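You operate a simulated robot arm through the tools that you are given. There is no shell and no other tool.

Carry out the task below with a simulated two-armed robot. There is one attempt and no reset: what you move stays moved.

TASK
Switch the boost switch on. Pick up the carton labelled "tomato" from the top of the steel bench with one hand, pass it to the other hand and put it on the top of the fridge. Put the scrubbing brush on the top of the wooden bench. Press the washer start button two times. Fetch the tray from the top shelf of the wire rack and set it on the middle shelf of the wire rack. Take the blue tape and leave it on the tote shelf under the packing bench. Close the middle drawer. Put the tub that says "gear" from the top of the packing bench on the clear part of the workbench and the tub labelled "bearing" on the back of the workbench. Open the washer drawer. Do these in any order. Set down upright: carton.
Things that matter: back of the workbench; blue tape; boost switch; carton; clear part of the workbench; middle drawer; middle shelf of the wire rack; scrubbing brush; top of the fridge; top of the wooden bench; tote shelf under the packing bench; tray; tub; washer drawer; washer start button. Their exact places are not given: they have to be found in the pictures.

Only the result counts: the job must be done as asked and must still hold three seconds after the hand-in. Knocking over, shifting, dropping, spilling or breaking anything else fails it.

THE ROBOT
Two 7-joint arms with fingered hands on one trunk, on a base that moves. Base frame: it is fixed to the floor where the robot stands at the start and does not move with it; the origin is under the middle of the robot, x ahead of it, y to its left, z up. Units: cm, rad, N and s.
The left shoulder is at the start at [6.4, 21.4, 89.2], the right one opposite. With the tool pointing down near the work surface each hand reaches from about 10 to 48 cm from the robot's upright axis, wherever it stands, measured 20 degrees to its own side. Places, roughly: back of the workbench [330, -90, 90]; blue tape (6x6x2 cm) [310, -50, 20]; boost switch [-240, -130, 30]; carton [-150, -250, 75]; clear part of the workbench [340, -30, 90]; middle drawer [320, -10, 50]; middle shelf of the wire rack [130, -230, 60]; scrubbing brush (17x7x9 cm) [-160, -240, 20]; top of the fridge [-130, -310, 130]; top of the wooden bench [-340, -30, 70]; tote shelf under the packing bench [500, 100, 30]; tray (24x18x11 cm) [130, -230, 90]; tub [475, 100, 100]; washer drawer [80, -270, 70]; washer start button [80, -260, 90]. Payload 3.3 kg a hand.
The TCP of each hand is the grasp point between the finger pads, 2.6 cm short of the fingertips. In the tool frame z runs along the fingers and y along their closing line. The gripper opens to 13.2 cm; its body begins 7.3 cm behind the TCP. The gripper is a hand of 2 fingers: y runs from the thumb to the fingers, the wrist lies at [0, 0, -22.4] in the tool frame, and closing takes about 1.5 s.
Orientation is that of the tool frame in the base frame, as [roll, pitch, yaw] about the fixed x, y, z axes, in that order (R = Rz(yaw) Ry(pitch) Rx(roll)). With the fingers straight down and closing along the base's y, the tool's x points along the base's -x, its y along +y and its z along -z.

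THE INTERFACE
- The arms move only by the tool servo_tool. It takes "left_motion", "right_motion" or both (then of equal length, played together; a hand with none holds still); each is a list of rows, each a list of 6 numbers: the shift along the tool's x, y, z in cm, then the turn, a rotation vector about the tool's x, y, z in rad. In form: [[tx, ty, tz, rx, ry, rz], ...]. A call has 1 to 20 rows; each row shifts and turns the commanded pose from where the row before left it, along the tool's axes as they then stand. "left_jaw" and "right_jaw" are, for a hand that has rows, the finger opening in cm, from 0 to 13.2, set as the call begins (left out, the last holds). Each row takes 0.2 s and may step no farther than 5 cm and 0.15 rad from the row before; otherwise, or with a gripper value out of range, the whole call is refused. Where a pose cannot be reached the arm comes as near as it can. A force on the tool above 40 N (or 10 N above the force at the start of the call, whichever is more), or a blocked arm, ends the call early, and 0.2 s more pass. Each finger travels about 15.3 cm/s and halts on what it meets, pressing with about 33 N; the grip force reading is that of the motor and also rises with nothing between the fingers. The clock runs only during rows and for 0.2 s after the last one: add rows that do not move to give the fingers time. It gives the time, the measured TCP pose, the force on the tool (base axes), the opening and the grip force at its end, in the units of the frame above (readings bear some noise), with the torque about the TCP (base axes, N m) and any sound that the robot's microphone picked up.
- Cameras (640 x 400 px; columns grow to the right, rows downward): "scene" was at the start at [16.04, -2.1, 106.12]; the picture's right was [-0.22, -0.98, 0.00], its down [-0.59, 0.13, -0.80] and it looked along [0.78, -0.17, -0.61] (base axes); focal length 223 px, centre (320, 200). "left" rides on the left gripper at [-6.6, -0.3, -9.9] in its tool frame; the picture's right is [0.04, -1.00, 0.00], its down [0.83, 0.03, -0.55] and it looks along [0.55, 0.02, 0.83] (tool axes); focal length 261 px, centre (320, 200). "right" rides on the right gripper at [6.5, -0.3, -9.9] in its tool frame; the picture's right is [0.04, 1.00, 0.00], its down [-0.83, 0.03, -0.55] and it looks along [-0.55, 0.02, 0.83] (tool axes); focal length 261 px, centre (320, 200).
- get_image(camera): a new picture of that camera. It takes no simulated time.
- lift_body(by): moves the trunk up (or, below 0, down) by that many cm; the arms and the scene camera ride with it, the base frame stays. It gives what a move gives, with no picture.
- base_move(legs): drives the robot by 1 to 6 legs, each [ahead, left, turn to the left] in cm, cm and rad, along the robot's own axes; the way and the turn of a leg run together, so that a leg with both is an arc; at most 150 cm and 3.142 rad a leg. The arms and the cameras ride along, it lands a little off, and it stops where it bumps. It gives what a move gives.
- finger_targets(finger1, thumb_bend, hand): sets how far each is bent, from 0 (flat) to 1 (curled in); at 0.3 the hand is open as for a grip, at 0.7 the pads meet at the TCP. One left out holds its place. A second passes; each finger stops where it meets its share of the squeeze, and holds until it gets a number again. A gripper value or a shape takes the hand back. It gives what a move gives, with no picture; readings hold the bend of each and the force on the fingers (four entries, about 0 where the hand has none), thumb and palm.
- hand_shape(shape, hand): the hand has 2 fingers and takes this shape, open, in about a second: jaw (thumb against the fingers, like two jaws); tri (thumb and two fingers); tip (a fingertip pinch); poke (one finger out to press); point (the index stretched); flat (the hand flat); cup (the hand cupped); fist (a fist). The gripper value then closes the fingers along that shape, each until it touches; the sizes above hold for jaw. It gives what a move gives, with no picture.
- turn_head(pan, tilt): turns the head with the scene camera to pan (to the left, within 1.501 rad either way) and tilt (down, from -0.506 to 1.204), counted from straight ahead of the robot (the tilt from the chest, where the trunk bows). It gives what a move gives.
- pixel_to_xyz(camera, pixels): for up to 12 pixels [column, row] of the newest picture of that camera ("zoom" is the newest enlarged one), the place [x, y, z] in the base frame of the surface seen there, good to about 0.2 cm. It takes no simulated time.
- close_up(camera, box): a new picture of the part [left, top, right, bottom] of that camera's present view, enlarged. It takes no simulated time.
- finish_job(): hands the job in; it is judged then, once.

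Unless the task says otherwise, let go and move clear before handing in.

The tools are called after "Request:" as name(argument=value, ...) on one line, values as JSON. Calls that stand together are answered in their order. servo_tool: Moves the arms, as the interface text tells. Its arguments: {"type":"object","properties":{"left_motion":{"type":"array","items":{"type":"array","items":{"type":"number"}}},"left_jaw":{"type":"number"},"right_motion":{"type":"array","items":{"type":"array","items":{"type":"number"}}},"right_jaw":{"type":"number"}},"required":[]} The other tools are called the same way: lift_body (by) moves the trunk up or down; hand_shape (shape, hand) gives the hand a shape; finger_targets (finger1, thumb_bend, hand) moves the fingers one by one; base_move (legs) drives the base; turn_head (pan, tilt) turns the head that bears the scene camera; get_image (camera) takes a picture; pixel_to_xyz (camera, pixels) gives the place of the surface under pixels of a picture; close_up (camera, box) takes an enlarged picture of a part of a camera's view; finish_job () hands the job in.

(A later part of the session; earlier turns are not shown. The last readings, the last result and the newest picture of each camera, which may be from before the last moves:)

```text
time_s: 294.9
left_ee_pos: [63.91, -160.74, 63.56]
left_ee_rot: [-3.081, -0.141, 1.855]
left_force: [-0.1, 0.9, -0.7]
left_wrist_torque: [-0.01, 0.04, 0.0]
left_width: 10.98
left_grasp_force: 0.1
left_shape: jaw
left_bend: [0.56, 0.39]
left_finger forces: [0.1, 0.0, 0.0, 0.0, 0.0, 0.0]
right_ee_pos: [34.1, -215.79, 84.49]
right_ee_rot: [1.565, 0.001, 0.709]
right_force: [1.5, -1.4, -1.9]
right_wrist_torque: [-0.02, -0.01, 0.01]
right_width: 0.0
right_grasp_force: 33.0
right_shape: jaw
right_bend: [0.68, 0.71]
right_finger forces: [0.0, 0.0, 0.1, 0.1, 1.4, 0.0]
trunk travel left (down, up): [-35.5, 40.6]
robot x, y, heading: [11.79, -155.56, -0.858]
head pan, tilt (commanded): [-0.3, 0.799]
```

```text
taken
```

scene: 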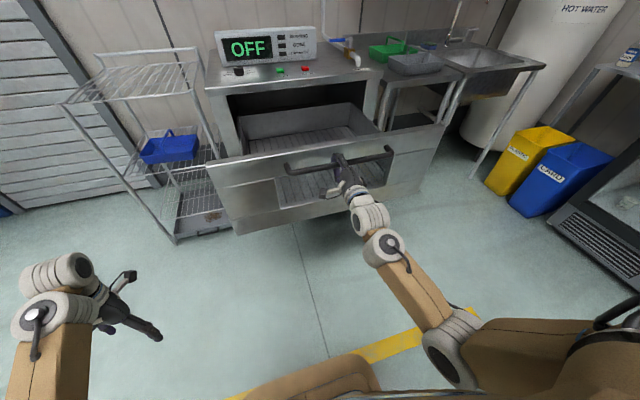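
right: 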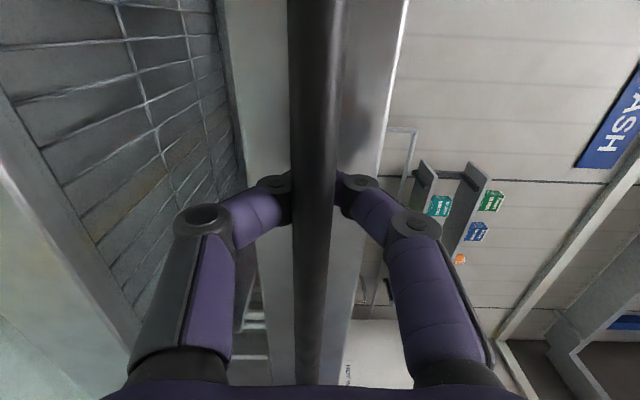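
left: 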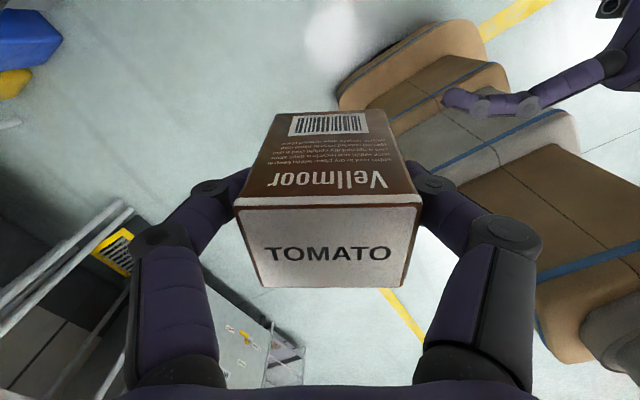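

Request:
base_move(legs=[[-5, 0, 0]])

Request:
get_image(camera="scene")

Request:
pixel_to_xyz(camera="scene", pixels=[[240, 165], [300, 120], [310, 163], [385, 152]])

```text
time_s: 295.9
left_ee_pos: [61.54, -157.97, 63.49]
left_ee_rot: [-3.078, -0.145, 1.853]
left_force: [-0.3, 0.7, 0.1]
left_wrist_torque: [0.02, 0.06, 0.02]
left_width: 10.98
left_grasp_force: 0.0
left_shape: jaw
left_bend: [0.56, 0.39]
left_finger forces: [0.0, 0.1, 0.1, 0.0, 0.0, 0.0]
right_ee_pos: [32.07, -213.27, 84.25]
right_ee_rot: [1.574, 0.003, 0.71]
right_force: [15.0, -18.7, -4.1]
right_wrist_torque: [-0.03, -0.04, 0.0]
right_width: 0.02
right_grasp_force: 33.1
right_shape: jaw
right_bend: [0.64, 0.7]
right_finger forces: [33.2, 0.1, 0.1, 0.1, 34.3, 0.0]
trunk travel left (down, up): [-35.5, 40.6]
robot x, y, heading: [9.25, -152.22, -0.859]
head pan, tilt (commanded): [-0.3, 0.799]
stopped in leg 1: the force on the tool passed its limit at 90 N (the readings are from after the stop); the commanded pose is now the measured one
```

```text
taken
```

scene: 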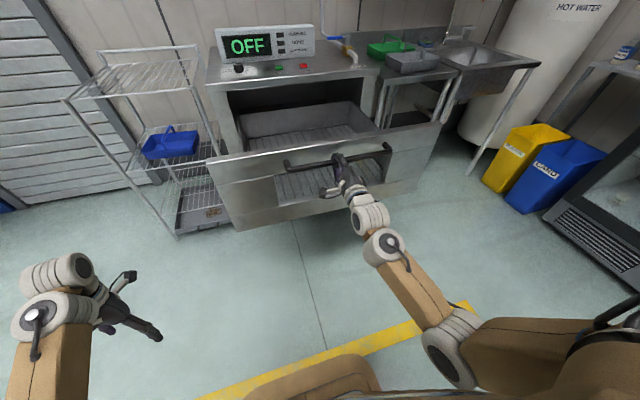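

```text
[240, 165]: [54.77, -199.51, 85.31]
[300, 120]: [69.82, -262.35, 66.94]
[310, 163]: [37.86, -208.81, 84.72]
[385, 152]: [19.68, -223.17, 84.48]
```

The drawer has reached its stop (45 cm out). I'll release the bar and back away carefully.

Request:
servo_tool(right_motion=[[0, 0, 0, 0, 0, 0], [0, 0, 0, 0, 0, 0], [0, 0, 0, 0, 0, 0], [0, 0, 0, 0, 0, 0], [0, 0, 0, 0, 0, 0]], right_jaw=7)

Request:
servo_tool(right_motion=[[0, 0, -2, 0, 0, 0], [0, 0, -3, 0, 0, 0], [0, 0, -3, 0, 0, 0], [0, 0, -3, 0, 0, 0]])

Request:
base_move(legs=[[-25, 0, 0]])

Request:
get_image(camera="scene")

```text
time_s: 297.1
left_ee_pos: [61.41, -157.84, 63.58]
left_ee_rot: [-3.08, -0.141, 1.854]
left_force: [0.2, 0.0, 0.3]
left_wrist_torque: [0.01, 0.03, -0.01]
left_width: 10.98
left_grasp_force: 0.1
left_shape: jaw
left_bend: [0.56, 0.39]
left_finger forces: [0.0, 0.0, 0.1, 0.1, 0.0, 0.0]
right_ee_pos: [31.76, -213.0, 84.42]
right_ee_rot: [1.57, 0.003, 0.712]
right_force: [-0.7, -0.3, 0.2]
right_wrist_torque: [-0.03, 0.01, 0.01]
right_width: 6.93
right_grasp_force: 0.0
right_shape: jaw
right_bend: [0.72, 0.7]
right_finger forces: [0.0, 0.0, 0.0, 0.0, 0.1, 0.1]
trunk travel left (down, up): [-35.5, 40.6]
robot x, y, heading: [9.35, -152.38, -0.857]
head pan, tilt (commanded): [-0.3, 0.799]
```

```text
time_s: 298.1
left_ee_pos: [61.46, -157.74, 63.44]
left_ee_rot: [-3.08, -0.143, 1.854]
left_force: [-0.8, 0.1, 0.2]
left_wrist_torque: [0.02, -0.02, 0.0]
left_width: 11.0
left_grasp_force: 0.0
left_shape: jaw
left_bend: [0.56, 0.39]
left_finger forces: [0.0, 0.1, 0.0, 0.0, 0.0, 0.1]
right_ee_pos: [24.75, -205.0, 84.4]
right_ee_rot: [1.57, 0.003, 0.71]
right_force: [-0.5, -0.5, 0.0]
right_wrist_torque: [0.01, -0.01, -0.01]
right_width: 6.96
right_grasp_force: 0.0
right_shape: jaw
right_bend: [0.72, 0.7]
right_finger forces: [0.1, 0.0, 0.1, 0.1, 0.0, 0.0]
trunk travel left (down, up): [-35.5, 40.6]
robot x, y, heading: [9.41, -152.77, -0.855]
head pan, tilt (commanded): [-0.3, 0.799]
```

```text
time_s: 299.9
left_ee_pos: [44.45, -137.98, 63.53]
left_ee_rot: [-3.079, -0.141, 1.854]
left_force: [-0.2, -0.4, -0.2]
left_wrist_torque: [-0.01, 0.0, 0.01]
left_width: 10.99
left_grasp_force: 0.0
left_shape: jaw
left_bend: [0.56, 0.39]
left_finger forces: [0.1, 0.0, 0.1, 0.0, 0.0, 0.1]
right_ee_pos: [7.8, -185.32, 84.36]
right_ee_rot: [1.568, 0.002, 0.711]
right_force: [-1.2, -1.1, 0.0]
right_wrist_torque: [0.01, 0.02, 0.0]
right_width: 6.94
right_grasp_force: 0.1
right_shape: jaw
right_bend: [0.72, 0.7]
right_finger forces: [0.0, 0.1, 0.0, 0.0, 0.1, 0.0]
trunk travel left (down, up): [-35.5, 40.6]
robot x, y, heading: [-7.7, -132.72, -0.854]
head pan, tilt (commanded): [-0.3, 0.799]
```

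```text
taken
```

scene: 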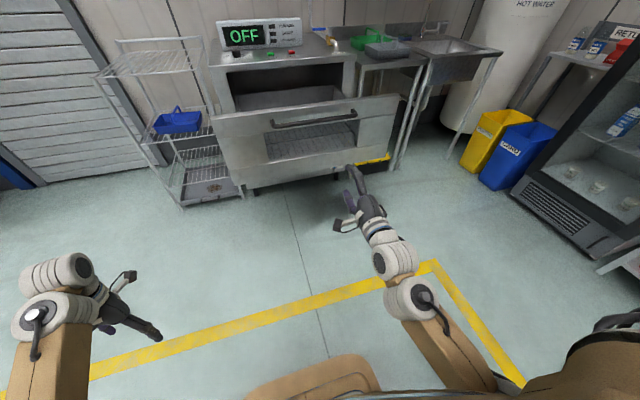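

The washer drawer stays open and the tray is in place. Now to the workbench: I'll drive left along the wall and un-roll the right hand.

Request:
servo_tool(right_motion=[[0, 0, 0, 0, 0, -0.143], [0, 0, 0, 0, 0, -0.143], [0, 0, 0, 0, 0, -0.143], [0, 0, 0, 0, 0, -0.143], [0, 0, 0, 0, 0, -0.143], [0, 0, 0, 0, 0, -0.143], [0, 0, 0, 0, 0, -0.143], [0, 0, 0, 0, 0, -0.143], [0, 0, 0, 0, 0, -0.143], [0, 0, 0, 0, 0, -0.143], [0, 0, 0, 0, 0, -0.141]])

Request:
base_move(legs=[[20, 0, -0.006], [0, 150, 0], [0, 135, 0]])

Request:
turn_head(pan=0.0, tilt=0.4)

Request:
get_image(camera="scene")

```text
time_s: 302.3
left_ee_pos: [44.51, -138.07, 63.56]
left_ee_rot: [-3.081, -0.142, 1.856]
left_force: [0.4, -0.1, 0.0]
left_wrist_torque: [-0.02, 0.01, -0.03]
left_width: 10.99
left_grasp_force: 0.0
left_shape: jaw
left_bend: [0.56, 0.39]
left_finger forces: [0.0, 0.0, 0.0, 0.1, 0.1, 0.1]
right_ee_pos: [7.88, -185.2, 84.5]
right_ee_rot: [-1.208, 1.565, -2.067]
right_force: [0.1, -0.3, -0.9]
right_wrist_torque: [0.01, 0.04, 0.01]
right_width: 6.94
right_grasp_force: 0.1
right_shape: jaw
right_bend: [0.72, 0.7]
right_finger forces: [0.0, 0.0, 0.1, 0.0, 0.0, 0.0]
trunk travel left (down, up): [-35.5, 40.6]
robot x, y, heading: [-7.85, -133.03, -0.859]
head pan, tilt (commanded): [-0.3, 0.799]
```

```text
time_s: 317.5
left_ee_pos: [270.23, 45.08, 63.57]
left_ee_rot: [-3.08, -0.142, 1.901]
left_force: [-0.8, 0.3, -1.0]
left_wrist_torque: [-0.01, -0.04, -0.02]
left_width: 10.96
left_grasp_force: 0.1
left_shape: jaw
left_bend: [0.56, 0.39]
left_finger forces: [0.0, 0.0, 0.0, 0.0, 0.0, 0.0]
right_ee_pos: [235.77, -3.8, 84.46]
right_ee_rot: [-0.677, 1.567, -1.491]
right_force: [-0.3, 0.3, 0.0]
right_wrist_torque: [0.0, 0.0, -0.03]
right_width: 6.92
right_grasp_force: 0.1
right_shape: jaw
right_bend: [0.72, 0.7]
right_finger forces: [0.0, 0.0, 0.2, 0.1, 0.0, 0.0]
trunk travel left (down, up): [-35.5, 40.6]
robot x, y, heading: [217.68, 47.88, -0.813]
head pan, tilt (commanded): [-0.3, 0.799]
```

```text
time_s: 318.3
left_ee_pos: [270.11, 45.03, 63.55]
left_ee_rot: [-3.079, -0.142, 1.901]
left_force: [-0.1, -0.1, 0.6]
left_wrist_torque: [-0.01, 0.04, -0.02]
left_width: 10.99
left_grasp_force: 0.0
left_shape: jaw
left_bend: [0.56, 0.39]
left_finger forces: [0.0, 0.0, 0.0, 0.0, 0.0, 0.0]
right_ee_pos: [235.74, -3.68, 84.47]
right_ee_rot: [-0.678, 1.566, -1.492]
right_force: [0.4, -0.5, -0.4]
right_wrist_torque: [-0.03, 0.0, -0.02]
right_width: 6.97
right_grasp_force: 0.0
right_shape: jaw
right_bend: [0.72, 0.7]
right_finger forces: [0.0, 0.1, 0.0, 0.0, 0.0, 0.1]
trunk travel left (down, up): [-35.5, 40.6]
robot x, y, heading: [217.72, 47.65, -0.814]
head pan, tilt (commanded): [0.0, 0.4]
```

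```text
taken
```

scene: 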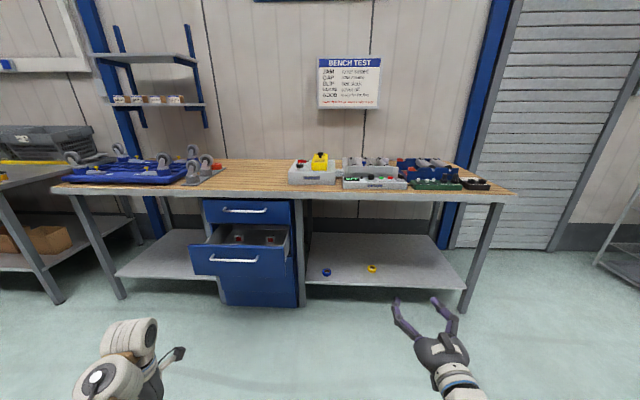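

Request:
close_up(camera="scene", box=[180, 130, 520, 310])

Request:
pixel_to_xyz(camera="scene", pixels=[[327, 272], [372, 267], [233, 261], [245, 275], [240, 213], [200, 250], [290, 258], [250, 178], [250, 165], [250, 191], [340, 280], [300, 305]])

Request:
close_up(camera="scene", box=[190, 145, 370, 205])

```text
1.88 times, centred on (350, 220) of scene
```

zoom: 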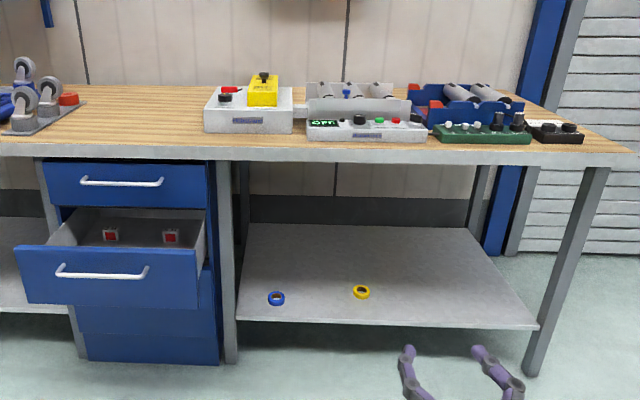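

```text
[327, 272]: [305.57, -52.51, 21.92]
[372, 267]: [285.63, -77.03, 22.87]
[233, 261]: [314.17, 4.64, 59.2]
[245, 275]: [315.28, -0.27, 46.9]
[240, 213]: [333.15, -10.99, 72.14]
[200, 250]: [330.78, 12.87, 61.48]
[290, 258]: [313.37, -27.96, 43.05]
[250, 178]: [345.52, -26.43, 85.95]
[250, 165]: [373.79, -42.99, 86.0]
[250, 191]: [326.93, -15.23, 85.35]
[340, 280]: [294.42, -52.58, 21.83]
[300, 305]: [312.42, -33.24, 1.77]
```

```text
3.56 times, centred on (280, 175) of scene
```

zoom: 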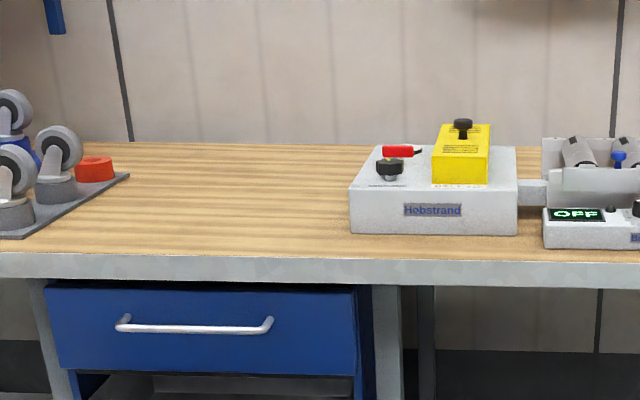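

Request:
pixel_to_xyz(camera="scene", pixels=[[60, 187], [508, 193], [462, 166], [140, 160], [225, 160], [230, 158], [300, 160], [335, 160], [380, 158], [450, 163], [400, 172], [440, 165]])

Request:
close_up(camera="scene", box=[280, 140, 520, 205])

```text
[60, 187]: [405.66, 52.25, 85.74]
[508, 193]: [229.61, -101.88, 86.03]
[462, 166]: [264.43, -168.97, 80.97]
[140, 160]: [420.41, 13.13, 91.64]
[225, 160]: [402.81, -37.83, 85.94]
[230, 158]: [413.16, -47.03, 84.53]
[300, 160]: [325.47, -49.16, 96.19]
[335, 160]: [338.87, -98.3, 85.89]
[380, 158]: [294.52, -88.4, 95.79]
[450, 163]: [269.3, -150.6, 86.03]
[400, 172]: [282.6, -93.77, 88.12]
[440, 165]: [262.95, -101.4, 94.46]
```

```text
2.67 times, centred on (400, 172) of scene
```

zoom: 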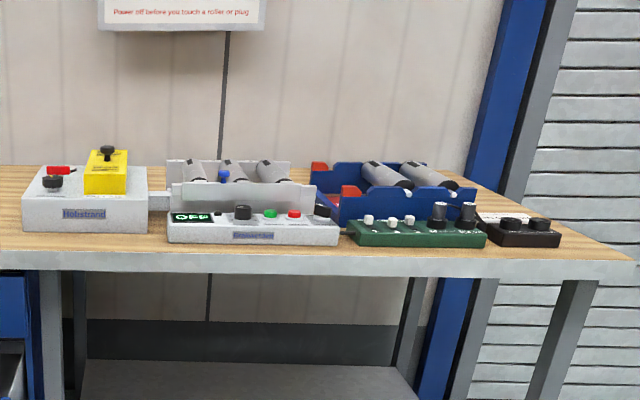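

The middle drawer is out about 24 cm (its face at l 201 versus 225.5 for the closed one above). I'll close the right hand into a pusher, lower the trunk and line up with the drawer's centre.

Request:
lift_body(by=-30)

Request:
base_move(legs=[[0, 0, -0.046], [0, 62, 0], [20, 0, 0]])

Request:
turn_head(pan=-0.25, tilt=0.6)

Request:
get_image(camera="scene")

```text
time_s: 321.3
left_ee_pos: [264.79, 50.51, 25.14]
left_ee_rot: [-2.959, -0.39, 1.867]
left_force: [-0.8, 0.0, -0.1]
left_wrist_torque: [0.02, -0.01, -0.01]
left_width: 11.0
left_grasp_force: 0.0
left_shape: jaw
left_bend: [0.56, 0.39]
left_finger forces: [0.0, 0.0, 0.0, 0.0, 0.0, 0.0]
right_ee_pos: [235.78, -3.8, 54.47]
right_ee_rot: [-0.499, 1.567, -1.312]
right_force: [0.2, 0.8, -0.3]
right_wrist_torque: [-0.03, -0.01, 0.04]
right_width: 6.94
right_grasp_force: 0.1
right_shape: jaw
right_bend: [0.72, 0.7]
right_finger forces: [0.0, 0.0, 0.0, 0.1, 0.1, 0.1]
trunk travel left (down, up): [-5.5, 70.6]
robot x, y, heading: [217.63, 47.8, -0.807]
head pan, tilt (commanded): [0.0, 0.4]
```

```text
time_s: 326.4
left_ee_pos: [325.36, 76.1, 25.05]
left_ee_rot: [-2.959, -0.392, 1.838]
left_force: [0.1, 0.9, -0.1]
left_wrist_torque: [0.0, 0.04, 0.01]
left_width: 10.99
left_grasp_force: 0.0
left_shape: jaw
left_bend: [0.56, 0.39]
left_finger forces: [0.1, 0.1, 0.0, 0.0, 0.0, 0.0]
right_ee_pos: [294.68, 22.55, 54.4]
right_ee_rot: [-0.673, 1.567, -1.515]
right_force: [-0.1, 0.6, 0.2]
right_wrist_torque: [0.0, 0.0, 0.01]
right_width: 6.93
right_grasp_force: 0.1
right_shape: jaw
right_bend: [0.72, 0.7]
right_finger forces: [0.1, 0.1, 0.0, 0.0, 0.0, 0.0]
trunk travel left (down, up): [-5.5, 70.6]
robot x, y, heading: [278.12, 74.41, -0.84]
head pan, tilt (commanded): [0.0, 0.4]
```

```text
time_s: 327.2
left_ee_pos: [325.36, 75.95, 25.13]
left_ee_rot: [-2.956, -0.391, 1.837]
left_force: [-0.2, 0.4, 0.2]
left_wrist_torque: [0.0, -0.01, 0.01]
left_width: 10.96
left_grasp_force: 0.0
left_shape: jaw
left_bend: [0.56, 0.39]
left_finger forces: [0.0, 0.0, 0.1, 0.0, 0.0, 0.0]
right_ee_pos: [294.75, 22.57, 54.38]
right_ee_rot: [-0.704, 1.567, -1.547]
right_force: [-0.8, -0.2, -0.7]
right_wrist_torque: [-0.01, -0.02, 0.01]
right_width: 6.92
right_grasp_force: 0.1
right_shape: jaw
right_bend: [0.72, 0.7]
right_finger forces: [0.0, 0.1, 0.0, 0.1, 0.0, 0.0]
trunk travel left (down, up): [-5.5, 70.6]
robot x, y, heading: [277.99, 74.32, -0.84]
head pan, tilt (commanded): [-0.25, 0.6]
```

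```text
taken
```

scene: 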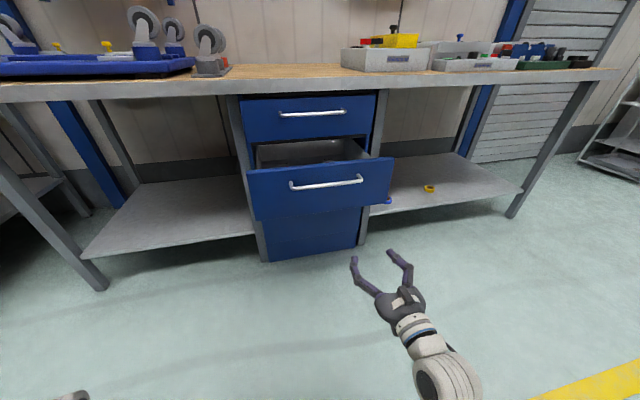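

Request:
pixel_to_xyz(camera="scene", pixels=[[320, 202], [270, 205], [375, 192], [325, 184], [320, 170], [310, 130], [255, 215], [385, 200]])

```text
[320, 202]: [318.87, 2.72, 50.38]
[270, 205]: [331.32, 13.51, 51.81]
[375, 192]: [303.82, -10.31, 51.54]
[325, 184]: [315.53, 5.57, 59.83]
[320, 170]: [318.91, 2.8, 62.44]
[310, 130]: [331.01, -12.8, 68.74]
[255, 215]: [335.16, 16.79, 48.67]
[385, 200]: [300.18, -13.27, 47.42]
```

Request:
servo_tool(right_motion=[[1.7, 0, 0, 0, 0, 0], [1.7, 0, 0, 0, 0, 0], [0, 0, 0, 0, 0, 0], [0, 0, 0, 0, 0, 0], [0, 0, 0, 0, 0, 0], [0, 0, 0, 0, 0, 0]], right_jaw=0)

Request:
base_move(legs=[[24, 5, -0.02]])

Request:
get_image(camera="scene")

Request:
get_image(camera="right")

```text
time_s: 328.6
left_ee_pos: [325.37, 76.12, 25.13]
left_ee_rot: [-2.957, -0.39, 1.838]
left_force: [0.1, 0.7, 0.6]
left_wrist_torque: [-0.01, 0.02, -0.02]
left_width: 11.0
left_grasp_force: 0.0
left_shape: jaw
left_bend: [0.56, 0.39]
left_finger forces: [0.1, 0.1, 0.0, 0.0, 0.0, 0.0]
right_ee_pos: [294.72, 22.52, 51.09]
right_ee_rot: [-0.689, 1.566, -1.533]
right_force: [0.4, 0.7, -0.2]
right_wrist_torque: [0.03, 0.03, 0.01]
right_width: 0.0
right_grasp_force: 33.2
right_shape: jaw
right_bend: [0.63, 0.7]
right_finger forces: [0.0, 0.1, 0.0, 0.1, 0.0, 0.0]
trunk travel left (down, up): [-5.5, 70.6]
robot x, y, heading: [278.24, 74.63, -0.839]
head pan, tilt (commanded): [-0.25, 0.6]
```

```text
time_s: 330.4
left_ee_pos: [344.99, 60.86, 25.17]
left_ee_rot: [-2.957, -0.391, 1.828]
left_force: [0.5, 1.0, 0.6]
left_wrist_torque: [0.0, -0.01, -0.01]
left_width: 10.98
left_grasp_force: 0.1
left_shape: jaw
left_bend: [0.56, 0.39]
left_finger forces: [0.0, 0.1, 0.0, 0.0, 0.1, 0.0]
right_ee_pos: [313.88, 7.55, 51.07]
right_ee_rot: [-0.676, 1.565, -1.529]
right_force: [-0.2, 0.3, 0.2]
right_wrist_torque: [-0.02, -0.02, 0.0]
right_width: 0.01
right_grasp_force: 33.1
right_shape: jaw
right_bend: [0.63, 0.7]
right_finger forces: [0.1, 0.0, 0.0, 0.0, 0.1, 0.0]
trunk travel left (down, up): [-5.5, 70.6]
robot x, y, heading: [297.81, 60.0, -0.846]
head pan, tilt (commanded): [-0.25, 0.6]
```

```text
taken
```

scene: 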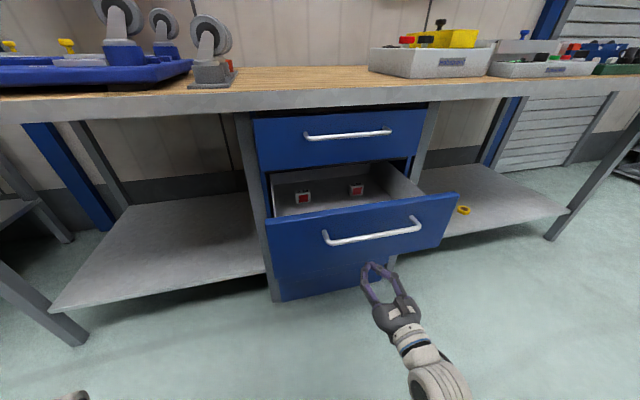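

```text
taken
```

right: 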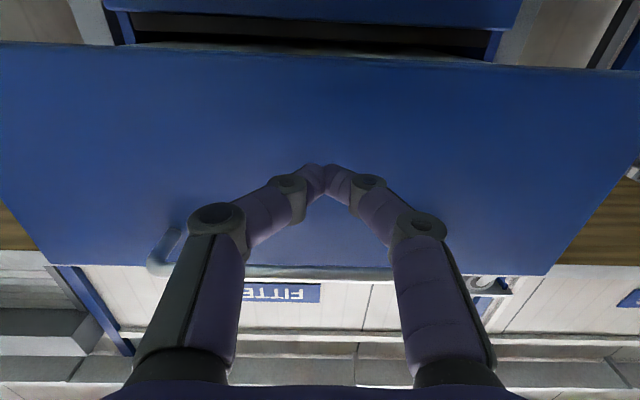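

Request:
servo_tool(right_motion=[[0, 0, 1.2, 0, 0, 0], [0, 0, 1.2, 0, 0, 0], [0, 0, 1.0, 0, 0, 0], [0, 0, 0.8, 0, 0, 0], [0, 0, 0.8, 0, 0, 0], [0, 0, 0.8, 0, 0, 0], [0, 0, 0.8, 0, 0, 0], [0, 0, 0.8, 0, 0, 0], [0, 0, 0.8, 0, 0, 0], [0, 0, 0.8, 0, 0, 0], [0, 0, 0.8, 0, 0, 0], [0, 0, 0.8, 0, 0, 0], [0, 0, 0.8, 0, 0, 0], [0, 0, 0.8, 0, 0, 0]])

Request:
get_image(camera="scene")

```text
time_s: 333.4
left_ee_pos: [344.97, 60.78, 25.17]
left_ee_rot: [-2.956, -0.392, 1.826]
left_force: [-0.3, -0.3, 0.9]
left_wrist_torque: [0.01, -0.04, 0.03]
left_width: 10.97
left_grasp_force: 0.0
left_shape: jaw
left_bend: [0.56, 0.39]
left_finger forces: [0.0, 0.1, 0.0, 0.0, 0.1, 0.0]
right_ee_pos: [321.77, -1.58, 51.18]
right_ee_rot: [-0.355, 1.566, -1.207]
right_force: [0.5, 0.8, 0.1]
right_wrist_torque: [0.03, 0.04, 0.01]
right_width: 0.0
right_grasp_force: 33.0
right_shape: jaw
right_bend: [0.63, 0.7]
right_finger forces: [0.1, 0.0, 0.0, 0.0, 0.0, 0.1]
trunk travel left (down, up): [-5.5, 70.6]
robot x, y, heading: [297.94, 59.82, -0.852]
head pan, tilt (commanded): [-0.25, 0.6]
```

```text
taken
```

scene: 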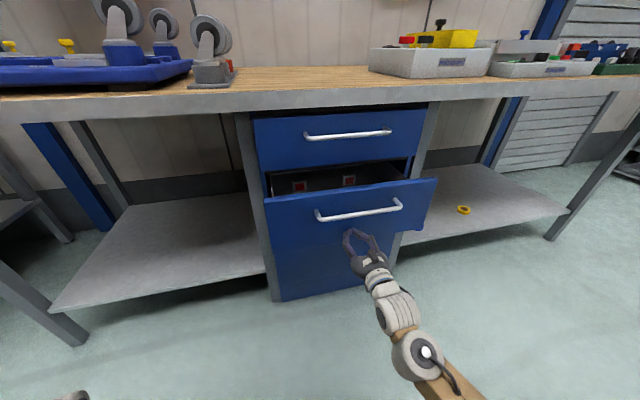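

Request:
base_move(legs=[[6, 0, 0]])

Request:
base_move(legs=[[4, 0, 0]])

Request:
get_image(camera="scene")

Request:
pixel_to_xyz(camera="scene", pixels=[[290, 225], [300, 155], [400, 215], [300, 250]])

```text
time_s: 334.4
left_ee_pos: [348.93, 56.33, 25.15]
left_ee_rot: [-2.957, -0.391, 1.83]
left_force: [0.4, 0.0, -0.2]
left_wrist_torque: [-0.02, 0.01, -0.01]
left_width: 10.97
left_grasp_force: 0.2
left_shape: jaw
left_bend: [0.56, 0.39]
left_finger forces: [0.0, 0.1, 0.0, 0.1, 0.0, 0.1]
right_ee_pos: [325.89, -6.13, 51.18]
right_ee_rot: [-0.657, 1.567, -1.511]
right_force: [-0.6, -0.4, -0.3]
right_wrist_torque: [-0.01, -0.01, 0.0]
right_width: 0.0
right_grasp_force: 33.3
right_shape: jaw
right_bend: [0.64, 0.7]
right_finger forces: [0.0, 0.0, 0.0, 0.0, 0.0, 0.1]
trunk travel left (down, up): [-5.5, 70.6]
robot x, y, heading: [301.88, 55.18, -0.846]
head pan, tilt (commanded): [-0.25, 0.6]
```

```text
time_s: 335.3
left_ee_pos: [351.69, 53.27, 25.15]
left_ee_rot: [-2.957, -0.39, 1.83]
left_force: [-1.3, -0.7, -0.1]
left_wrist_torque: [0.01, -0.03, -0.01]
left_width: 11.0
left_grasp_force: 0.0
left_shape: jaw
left_bend: [0.56, 0.39]
left_finger forces: [0.0, 0.0, 0.0, 0.1, 0.0, 0.1]
right_ee_pos: [328.62, -9.04, 51.01]
right_ee_rot: [-0.639, 1.567, -1.491]
right_force: [0.2, -0.5, 0.0]
right_wrist_torque: [-0.01, 0.03, 0.03]
right_width: 0.0
right_grasp_force: 32.9
right_shape: jaw
right_bend: [0.64, 0.7]
right_finger forces: [0.0, 0.0, 0.0, 0.0, 0.1, 0.0]
trunk travel left (down, up): [-5.5, 70.6]
robot x, y, heading: [304.67, 52.55, -0.849]
head pan, tilt (commanded): [-0.25, 0.6]
```

```text
taken
```

scene: 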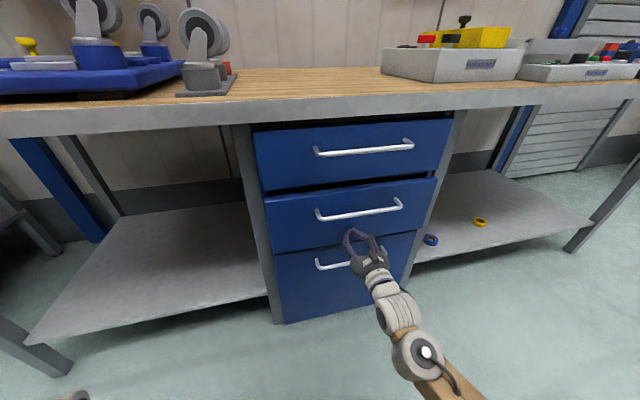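

```text
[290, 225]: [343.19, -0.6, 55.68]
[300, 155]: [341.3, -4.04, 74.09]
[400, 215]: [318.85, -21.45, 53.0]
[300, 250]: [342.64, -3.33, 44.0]
```

Request:
servo_tool(right_motion=[[0, 0, 0.6, 0, 0, 0], [0, 0, 0.6, 0, 0, 0], [0, 0, 0.6, 0, 0, 0], [0, 0, 0.4, 0, 0, 0], [0, 0, 0.4, 0, 0, 0], [0, 0, 0.4, 0, 0, 0]])

Request:
pixel_to_xyz(camera="scene", pixels=[[290, 225]])

Request:
get_image(camera="scene")

Request:
pixel_to_xyz(camera="scene", pixels=[[290, 225], [300, 155], [400, 215], [300, 250]])

```text
time_s: 336.2
left_ee_pos: [351.62, 53.22, 25.24]
left_ee_rot: [-2.958, -0.394, 1.828]
left_force: [-0.2, 0.8, 0.1]
left_wrist_torque: [-0.04, -0.01, 0.03]
left_width: 10.99
left_grasp_force: 0.2
left_shape: jaw
left_bend: [0.56, 0.39]
left_finger forces: [0.1, 0.0, 0.0, 0.0, 0.0, 0.0]
right_ee_pos: [329.62, -10.44, 51.12]
right_ee_rot: [-0.203, 1.568, -1.052]
right_force: [-14.6, 16.0, 5.3]
right_wrist_torque: [-0.09, -0.07, -0.04]
right_width: 0.0
right_grasp_force: 33.2
right_shape: jaw
right_bend: [0.66, 0.7]
right_finger forces: [0.0, 0.0, 0.1, 0.0, 0.0, 0.1]
trunk travel left (down, up): [-5.5, 70.6]
robot x, y, heading: [304.31, 51.98, -0.851]
head pan, tilt (commanded): [-0.25, 0.6]
stopped in row 4 (right hand): the force on the tool passed its limit at 48 N (the readings are from after the stop); the commanded pose is now the measured one
```

```text
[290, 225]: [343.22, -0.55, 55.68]
```

```text
taken
```

scene: 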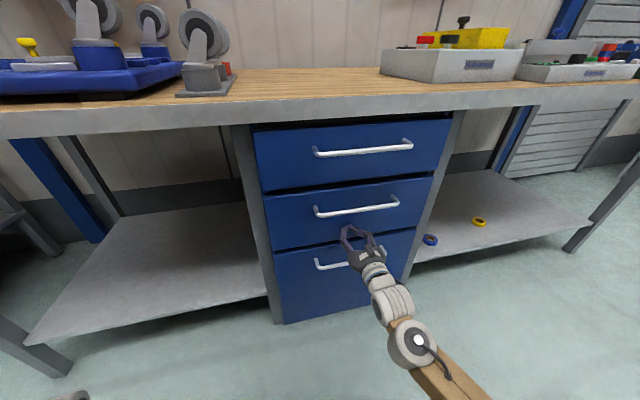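

```text
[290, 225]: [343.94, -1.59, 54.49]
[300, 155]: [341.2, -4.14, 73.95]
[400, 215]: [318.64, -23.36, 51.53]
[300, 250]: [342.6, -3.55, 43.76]
```

The middle drawer face is now flush (l 225.5) and it stopped against 48 N: closed. I'll back off and move right toward the blue tape.

Request:
servo_tool(right_motion=[[0, 0, -3, 0, 0, 0], [0, 0, -4, 0, 0, 0], [0, 0, -4, 0, 0, 0], [0, 0, -4, 0, 0, 0]], right_jaw=10)

Request:
base_move(legs=[[-15, 0, -0.01], [0, -48, 0]])

Request:
turn_head(pan=-0.25, tilt=0.7)

Request:
get_image(camera="scene")

```text
time_s: 337.2
left_ee_pos: [351.57, 53.24, 25.23]
left_ee_rot: [-2.957, -0.392, 1.828]
left_force: [-0.5, 0.7, 0.5]
left_wrist_torque: [-0.01, -0.02, 0.0]
left_width: 10.95
left_grasp_force: 0.1
left_shape: jaw
left_bend: [0.56, 0.39]
left_finger forces: [0.0, 0.1, 0.0, 0.0, 0.1, 0.0]
right_ee_pos: [319.7, 1.06, 51.01]
right_ee_rot: [-2.075, 1.569, -2.926]
right_force: [-1.2, 0.0, 0.4]
right_wrist_torque: [0.03, -0.02, -0.04]
right_width: 9.97
right_grasp_force: 0.2
right_shape: jaw
right_bend: [0.63, 0.49]
right_finger forces: [0.0, 0.0, 0.0, 0.0, 0.1, 0.1]
trunk travel left (down, up): [-5.5, 70.6]
robot x, y, heading: [304.73, 51.97, -0.847]
head pan, tilt (commanded): [-0.25, 0.6]
```

```text
time_s: 341.0
left_ee_pos: [305.75, 32.81, 25.12]
left_ee_rot: [-2.957, -0.391, 1.822]
left_force: [0.9, -0.3, 0.1]
left_wrist_torque: [0.0, 0.02, 0.01]
left_width: 10.98
left_grasp_force: 0.1
left_shape: jaw
left_bend: [0.56, 0.39]
left_finger forces: [0.0, 0.0, 0.0, 0.0, 0.0, 0.0]
right_ee_pos: [273.55, -19.15, 50.99]
right_ee_rot: [-2.263, 1.568, -3.122]
right_force: [-0.6, -0.4, -0.8]
right_wrist_torque: [0.03, -0.03, 0.01]
right_width: 9.99
right_grasp_force: 0.1
right_shape: jaw
right_bend: [0.63, 0.49]
right_finger forces: [0.1, 0.1, 0.1, 0.0, 0.0, 0.0]
trunk travel left (down, up): [-5.5, 70.6]
robot x, y, heading: [258.28, 32.26, -0.855]
head pan, tilt (commanded): [-0.25, 0.6]
```

```text
time_s: 341.6
left_ee_pos: [305.63, 32.77, 25.16]
left_ee_rot: [-2.957, -0.39, 1.82]
left_force: [0.0, 1.1, -1.0]
left_wrist_torque: [-0.01, 0.0, 0.02]
left_width: 11.0
left_grasp_force: 0.1
left_shape: jaw
left_bend: [0.56, 0.39]
left_finger forces: [0.0, 0.0, 0.0, 0.0, 0.1, 0.1]
right_ee_pos: [273.52, -19.29, 51.04]
right_ee_rot: [-2.2, 1.569, -3.06]
right_force: [-0.1, -1.1, 0.0]
right_wrist_torque: [0.01, 0.0, 0.04]
right_width: 9.96
right_grasp_force: 0.1
right_shape: jaw
right_bend: [0.63, 0.49]
right_finger forces: [0.0, 0.0, 0.1, 0.0, 0.0, 0.0]
trunk travel left (down, up): [-5.5, 70.6]
robot x, y, heading: [258.58, 32.56, -0.856]
head pan, tilt (commanded): [-0.25, 0.7]
```

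```text
taken
```

scene: 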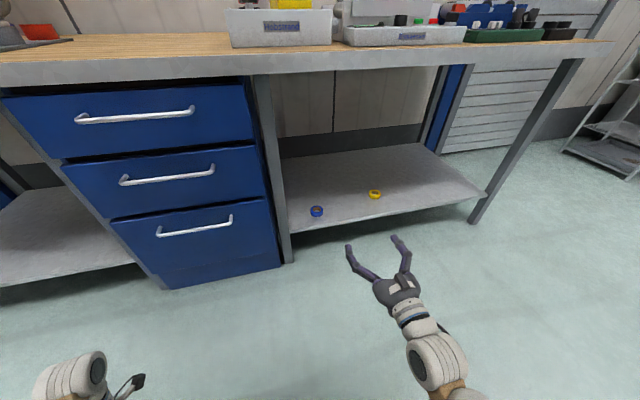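

Request:
close_up(camera="scene", box=[285, 185, 405, 255])

Request:
pixel_to_xyz(camera="zoom", pixels=[[165, 118], [165, 133], [165, 150], [130, 138], [200, 138], [165, 165], [100, 215], [140, 240], [480, 55], [300, 200], [60, 300], [20, 60]])

```text
5.33 times, centred on (345, 220) of scene
```

zoom: 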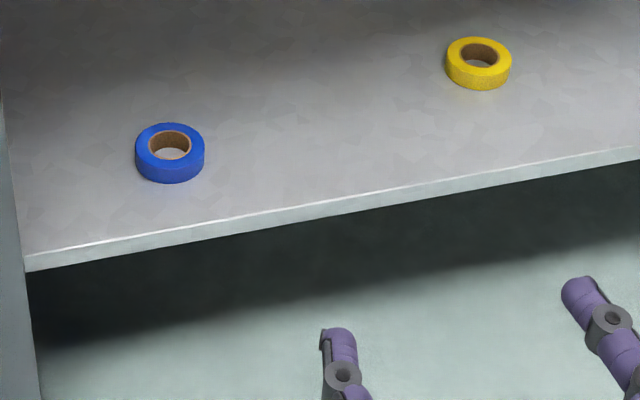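

```text
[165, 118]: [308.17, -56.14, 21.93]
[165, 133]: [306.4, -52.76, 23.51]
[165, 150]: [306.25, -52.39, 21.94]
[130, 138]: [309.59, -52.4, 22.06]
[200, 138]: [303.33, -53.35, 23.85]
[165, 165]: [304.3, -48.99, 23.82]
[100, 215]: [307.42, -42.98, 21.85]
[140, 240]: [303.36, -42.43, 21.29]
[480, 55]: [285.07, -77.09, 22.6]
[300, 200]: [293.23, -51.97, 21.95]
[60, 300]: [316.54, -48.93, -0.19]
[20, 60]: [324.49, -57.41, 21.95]
```

The blue tape lies flat at about (305.2, −50.9), top z 23.85, 7.6 cm behind the shelf's front edge (z 21.9). I'll lower the hand and pitch it 60° down, then move in.

Request:
servo_tool(right_motion=[[4.5, 0, 0, 0, 0, 0], [4.5, 0, 0, 0, 0, 0], [4.5, 0, 0, 0, 0, 0], [0, 0, 0, 0, 0.15, 0], [0, 0, 0, 0, 0.15, 0], [0, 0, 0, 0, 0.15, 0], [0, 0, 0, 0, 0.15, 0], [0, 0, 0, 0, 0.15, 0], [0, 0, 0, 0, 0.15, 0], [0, 0, 0, 0, 0.147, 0]], right_jaw=9)

Request:
base_move(legs=[[32, -3.5, -0.004]])

Request:
get_image(camera="right")

Request:
get_image(camera="scene")

```text
time_s: 343.9
left_ee_pos: [305.7, 32.83, 25.17]
left_ee_rot: [-2.958, -0.392, 1.822]
left_force: [0.2, -0.5, -1.1]
left_wrist_torque: [0.0, 0.0, -0.02]
left_width: 10.96
left_grasp_force: 0.0
left_shape: jaw
left_bend: [0.56, 0.39]
left_finger forces: [0.0, 0.1, 0.0, 0.1, 0.0, 0.2]
right_ee_pos: [273.57, -19.26, 37.56]
right_ee_rot: [-3.141, 0.522, 2.284]
right_force: [-0.5, -0.5, -0.2]
right_wrist_torque: [-0.01, 0.01, -0.01]
right_width: 9.04
right_grasp_force: 0.0
right_shape: jaw
right_bend: [0.68, 0.59]
right_finger forces: [0.0, 0.0, 0.0, 0.0, 0.0, 0.1]
trunk travel left (down, up): [-5.5, 70.6]
robot x, y, heading: [258.49, 32.13, -0.859]
head pan, tilt (commanded): [-0.25, 0.7]
```

```text
time_s: 346.0
left_ee_pos: [323.54, 5.84, 25.16]
left_ee_rot: [-2.956, -0.392, 1.809]
left_force: [-0.1, 0.0, -0.8]
left_wrist_torque: [-0.01, -0.02, -0.02]
left_width: 10.99
left_grasp_force: 0.0
left_shape: jaw
left_bend: [0.56, 0.39]
left_finger forces: [0.0, 0.1, 0.1, 0.0, 0.1, 0.0]
right_ee_pos: [290.69, -45.79, 37.56]
right_ee_rot: [-3.141, 0.524, 2.273]
right_force: [-0.4, 0.7, 0.3]
right_wrist_torque: [0.0, 0.0, -0.02]
right_width: 9.04
right_grasp_force: 0.1
right_shape: jaw
right_bend: [0.68, 0.59]
right_finger forces: [0.1, 0.1, 0.0, 0.0, 0.0, 0.0]
trunk travel left (down, up): [-5.5, 70.6]
robot x, y, heading: [276.82, 5.81, -0.871]
head pan, tilt (commanded): [-0.25, 0.7]
```

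```text
taken
```

right: 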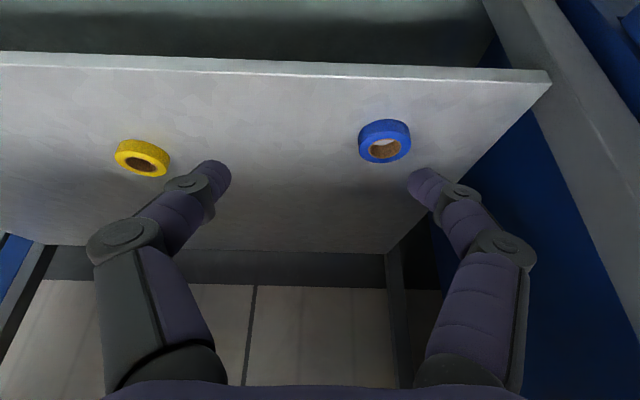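

```text
taken
```

scene: 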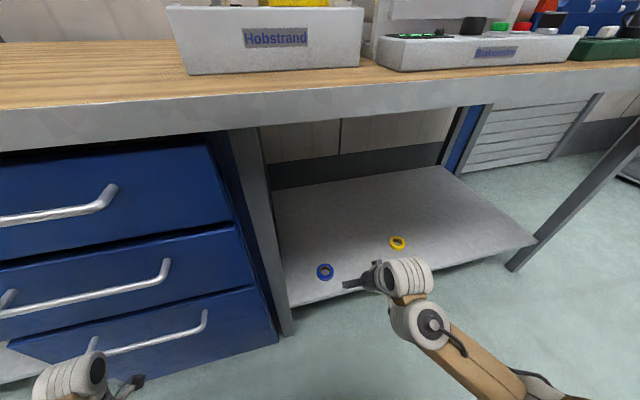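

Request:
pixel_to_xyz(camera="right", pixels=[[362, 148], [409, 138], [385, 128], [385, 158], [383, 150], [385, 122], [400, 95]])

```text
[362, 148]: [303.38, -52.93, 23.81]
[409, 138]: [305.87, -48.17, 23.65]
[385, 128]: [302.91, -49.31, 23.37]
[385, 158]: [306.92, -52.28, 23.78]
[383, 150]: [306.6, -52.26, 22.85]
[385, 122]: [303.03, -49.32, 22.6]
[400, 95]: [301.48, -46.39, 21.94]
```

Request:
base_move(legs=[[4.9, 7.7, 0.01]])

Request:
get_image(camera="right")

Request:
pixel_to_xyz(camera="right", pixels=[[320, 148], [225, 175], [415, 180]])

```text
time_s: 347.1
left_ee_pos: [332.75, 7.54, 25.15]
left_ee_rot: [-2.957, -0.392, 1.819]
left_force: [0.7, -0.2, -0.1]
left_wrist_torque: [-0.02, -0.01, -0.01]
left_width: 11.0
left_grasp_force: 0.0
left_shape: jaw
left_bend: [0.56, 0.39]
left_finger forces: [0.0, 0.1, 0.0, 0.0, 0.0, 0.1]
right_ee_pos: [300.38, -44.45, 37.51]
right_ee_rot: [-3.138, 0.523, 2.282]
right_force: [0.0, 0.3, -0.1]
right_wrist_torque: [-0.03, -0.01, 0.0]
right_width: 9.03
right_grasp_force: 0.1
right_shape: jaw
right_bend: [0.68, 0.59]
right_finger forces: [0.1, 0.0, 0.0, 0.1, 0.0, 0.0]
trunk travel left (down, up): [-5.5, 70.6]
robot x, y, heading: [285.54, 7.08, -0.86]
head pan, tilt (commanded): [-0.25, 0.7]
```

```text
taken
```

right: 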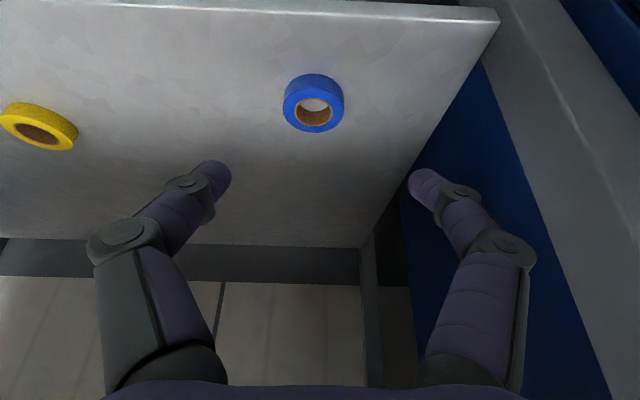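

```text
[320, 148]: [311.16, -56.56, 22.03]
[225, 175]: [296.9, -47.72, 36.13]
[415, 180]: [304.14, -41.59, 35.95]
```

Request:
servo_tool(right_motion=[[0, -0.5, 3.5, 0, 0, 0], [0, 0, 3.5, 0, 0, 0], [0, 0, 3.5, 0, 0, 0], [0, 0, 2, 0, 0, 0], [0, 0, 1, 0, 0, 0], [0, 0, 0, 0, 0, 0]], right_jaw=9)

Request:
get_image(camera="right")

Request:
pixel_to_xyz(camera="right", pixels=[[222, 172], [418, 178], [270, 170], [370, 165], [320, 110], [320, 220], [215, 165], [424, 170]])

```text
time_s: 348.5
left_ee_pos: [332.62, 7.61, 25.16]
left_ee_rot: [-2.956, -0.392, 1.819]
left_force: [0.6, -0.1, -0.6]
left_wrist_torque: [0.0, -0.01, 0.0]
left_width: 10.98
left_grasp_force: 0.0
left_shape: jaw
left_bend: [0.56, 0.39]
left_finger forces: [0.0, 0.0, 0.0, 0.1, 0.0, 0.1]
right_ee_pos: [304.23, -49.82, 25.89]
right_ee_rot: [-3.139, 0.524, 2.281]
right_force: [0.7, -0.1, -0.4]
right_wrist_torque: [0.01, 0.01, -0.02]
right_width: 9.03
right_grasp_force: 0.0
right_shape: jaw
right_bend: [0.68, 0.59]
right_finger forces: [0.0, 0.0, 0.1, 0.1, 0.0, 0.0]
trunk travel left (down, up): [-5.5, 70.6]
robot x, y, heading: [285.47, 6.78, -0.863]
head pan, tilt (commanded): [-0.25, 0.7]
```

```text
taken
```

right: 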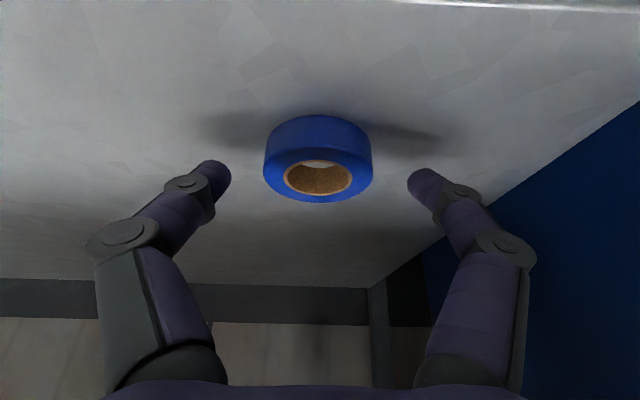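

```text
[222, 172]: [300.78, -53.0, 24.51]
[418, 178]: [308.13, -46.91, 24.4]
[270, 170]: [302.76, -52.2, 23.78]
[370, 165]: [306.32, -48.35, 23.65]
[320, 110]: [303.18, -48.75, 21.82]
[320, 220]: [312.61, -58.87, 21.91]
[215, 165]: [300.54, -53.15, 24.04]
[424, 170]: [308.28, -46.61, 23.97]
```

Request:
servo_tool(right_motion=[[-0.3, 0, 0.8, 0, 0, 0], [-0.2, 0, 0.5, 0, 0, 0], [0, 0, 0.2, 0, 0, 0], [0, 0, 0, 0, 0, 0]], right_jaw=9)

Request:
get_image(camera="right")

Request:
pixel_to_xyz(camera="right", pixels=[[215, 165], [424, 170], [222, 172], [418, 178]])

```text
time_s: 349.5
left_ee_pos: [332.67, 7.52, 25.12]
left_ee_rot: [-2.956, -0.394, 1.817]
left_force: [0.0, -0.1, 0.9]
left_wrist_torque: [0.01, 0.02, 0.02]
left_width: 10.98
left_grasp_force: 0.0
left_shape: jaw
left_bend: [0.56, 0.39]
left_finger forces: [0.1, 0.0, 0.0, 0.0, 0.0, 0.1]
right_ee_pos: [305.04, -50.78, 24.92]
right_ee_rot: [-3.14, 0.523, 2.28]
right_force: [-0.6, -0.1, -0.3]
right_wrist_torque: [0.03, 0.02, -0.03]
right_width: 9.07
right_grasp_force: 0.0
right_shape: jaw
right_bend: [0.68, 0.59]
right_finger forces: [0.0, 0.0, 0.0, 0.0, 0.1, 0.0]
trunk travel left (down, up): [-5.5, 70.6]
robot x, y, heading: [285.57, 7.01, -0.856]
head pan, tilt (commanded): [-0.25, 0.7]
```

```text
taken
```

right: 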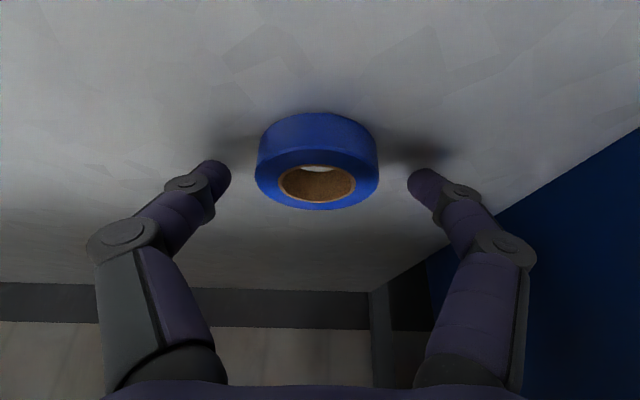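

```text
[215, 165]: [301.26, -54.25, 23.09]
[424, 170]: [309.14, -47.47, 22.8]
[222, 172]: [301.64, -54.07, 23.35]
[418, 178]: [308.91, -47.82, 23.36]
```

Fingertips flank the tape centre at z ≈ 23. Close.

Request:
servo_tool(right_motion=[[0, 0, 0.15, 0, 0, 0], [0, 0, 0, 0, 0, 0], [0, 0, 0, 0, 0, 0], [0, 0, 0, 0, 0, 0], [0, 0, 0, 0, 0, 0], [0, 0, 0, 0, 0, 0], [0, 0, 0, 0, 0, 0]], right_jaw=0)

Request:
get_image(camera="right")

```text
time_s: 351.1
left_ee_pos: [332.7, 7.56, 25.15]
left_ee_rot: [-2.957, -0.391, 1.818]
left_force: [-0.1, -0.5, -0.4]
left_wrist_torque: [0.0, 0.0, 0.0]
left_width: 10.98
left_grasp_force: 0.0
left_shape: jaw
left_bend: [0.56, 0.39]
left_finger forces: [0.1, 0.1, 0.1, 0.0, 0.0, 0.1]
right_ee_pos: [305.05, -50.75, 24.72]
right_ee_rot: [-3.14, 0.523, 2.281]
right_force: [0.1, -1.0, 0.5]
right_wrist_torque: [-0.05, -0.01, 0.02]
right_width: 4.97
right_grasp_force: 32.8
right_shape: jaw
right_bend: [0.73, 0.7]
right_finger forces: [30.3, 0.0, 0.1, 0.0, 30.1, 0.1]
trunk travel left (down, up): [-5.5, 70.6]
robot x, y, heading: [285.3, 7.1, -0.859]
head pan, tilt (commanded): [-0.25, 0.7]
```

```text
taken
```

right: 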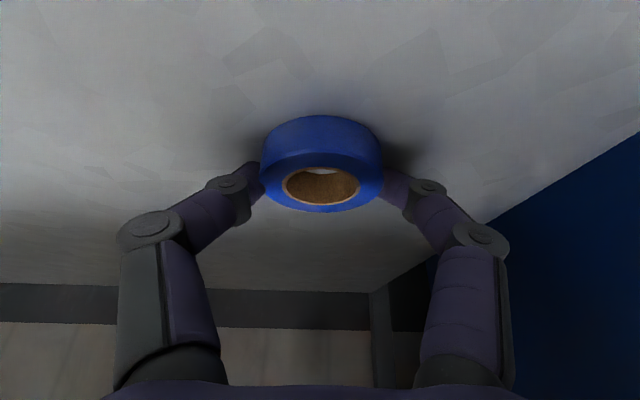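

Gripped with 30 N. Lift it slightly and back out.

Request:
servo_tool(right_motion=[[-0.5, 0, -0.87, 0, 0, 0], [-0.75, 0, -1.3, 0, 0, 0], [-1, 0, -1.73, 0, 0, 0], [-1, 0, -1.73, 0, 0, 0], [0, 0, 0, 0, 0, 0]])

Request:
get_image(camera="right")

Request:
base_move(legs=[[-35, 0, 0]])

Request:
get_image(camera="right")

```text
time_s: 352.3
left_ee_pos: [332.72, 7.56, 25.09]
left_ee_rot: [-2.957, -0.392, 1.819]
left_force: [-0.3, 0.2, -0.5]
left_wrist_torque: [0.03, 0.01, 0.04]
left_width: 10.98
left_grasp_force: 0.1
left_shape: jaw
left_bend: [0.56, 0.39]
left_finger forces: [0.0, 0.0, 0.1, 0.0, 0.0, 0.1]
right_ee_pos: [305.18, -50.84, 31.12]
right_ee_rot: [-3.141, 0.522, 2.28]
right_force: [0.3, -0.5, -0.7]
right_wrist_torque: [-0.01, -0.02, 0.0]
right_width: 5.0
right_grasp_force: 33.1
right_shape: jaw
right_bend: [0.73, 0.7]
right_finger forces: [30.1, 0.1, 0.0, 0.0, 30.2, 0.1]
trunk travel left (down, up): [-5.5, 70.6]
robot x, y, heading: [285.84, 6.77, -0.857]
head pan, tilt (commanded): [-0.25, 0.7]
```

```text
taken
```

right: 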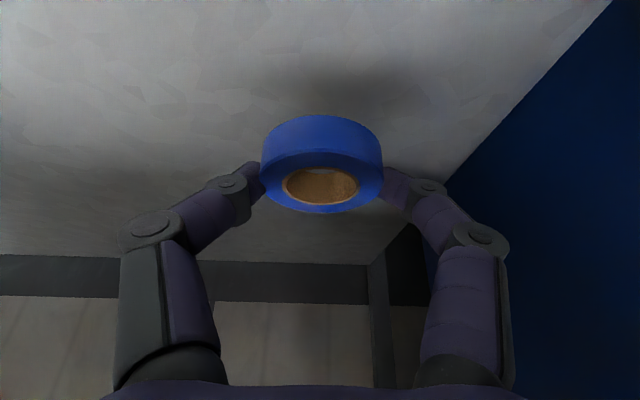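

```text
time_s: 354.5
left_ee_pos: [310.29, 33.68, 25.12]
left_ee_rot: [-2.957, -0.392, 1.826]
left_force: [0.6, 0.9, -0.3]
left_wrist_torque: [-0.02, 0.0, 0.0]
left_width: 10.99
left_grasp_force: 0.2
left_shape: jaw
left_bend: [0.56, 0.39]
left_finger forces: [0.0, 0.1, 0.1, 0.1, 0.0, 0.0]
right_ee_pos: [283.2, -24.84, 31.15]
right_ee_rot: [-3.141, 0.523, 2.287]
right_force: [0.7, -0.2, -0.8]
right_wrist_torque: [0.0, 0.0, -0.02]
right_width: 4.99
right_grasp_force: 33.7
right_shape: jaw
right_bend: [0.73, 0.7]
right_finger forces: [30.1, 0.0, 0.0, 0.1, 30.2, 0.0]
trunk travel left (down, up): [-5.5, 70.6]
robot x, y, heading: [263.13, 32.65, -0.858]
head pan, tilt (commanded): [-0.25, 0.7]
```

```text
taken
```

right: 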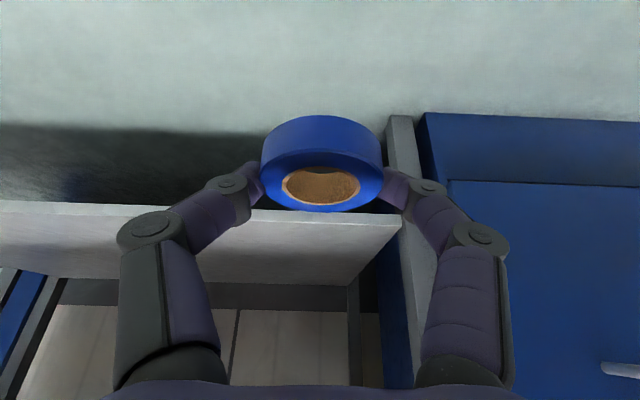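

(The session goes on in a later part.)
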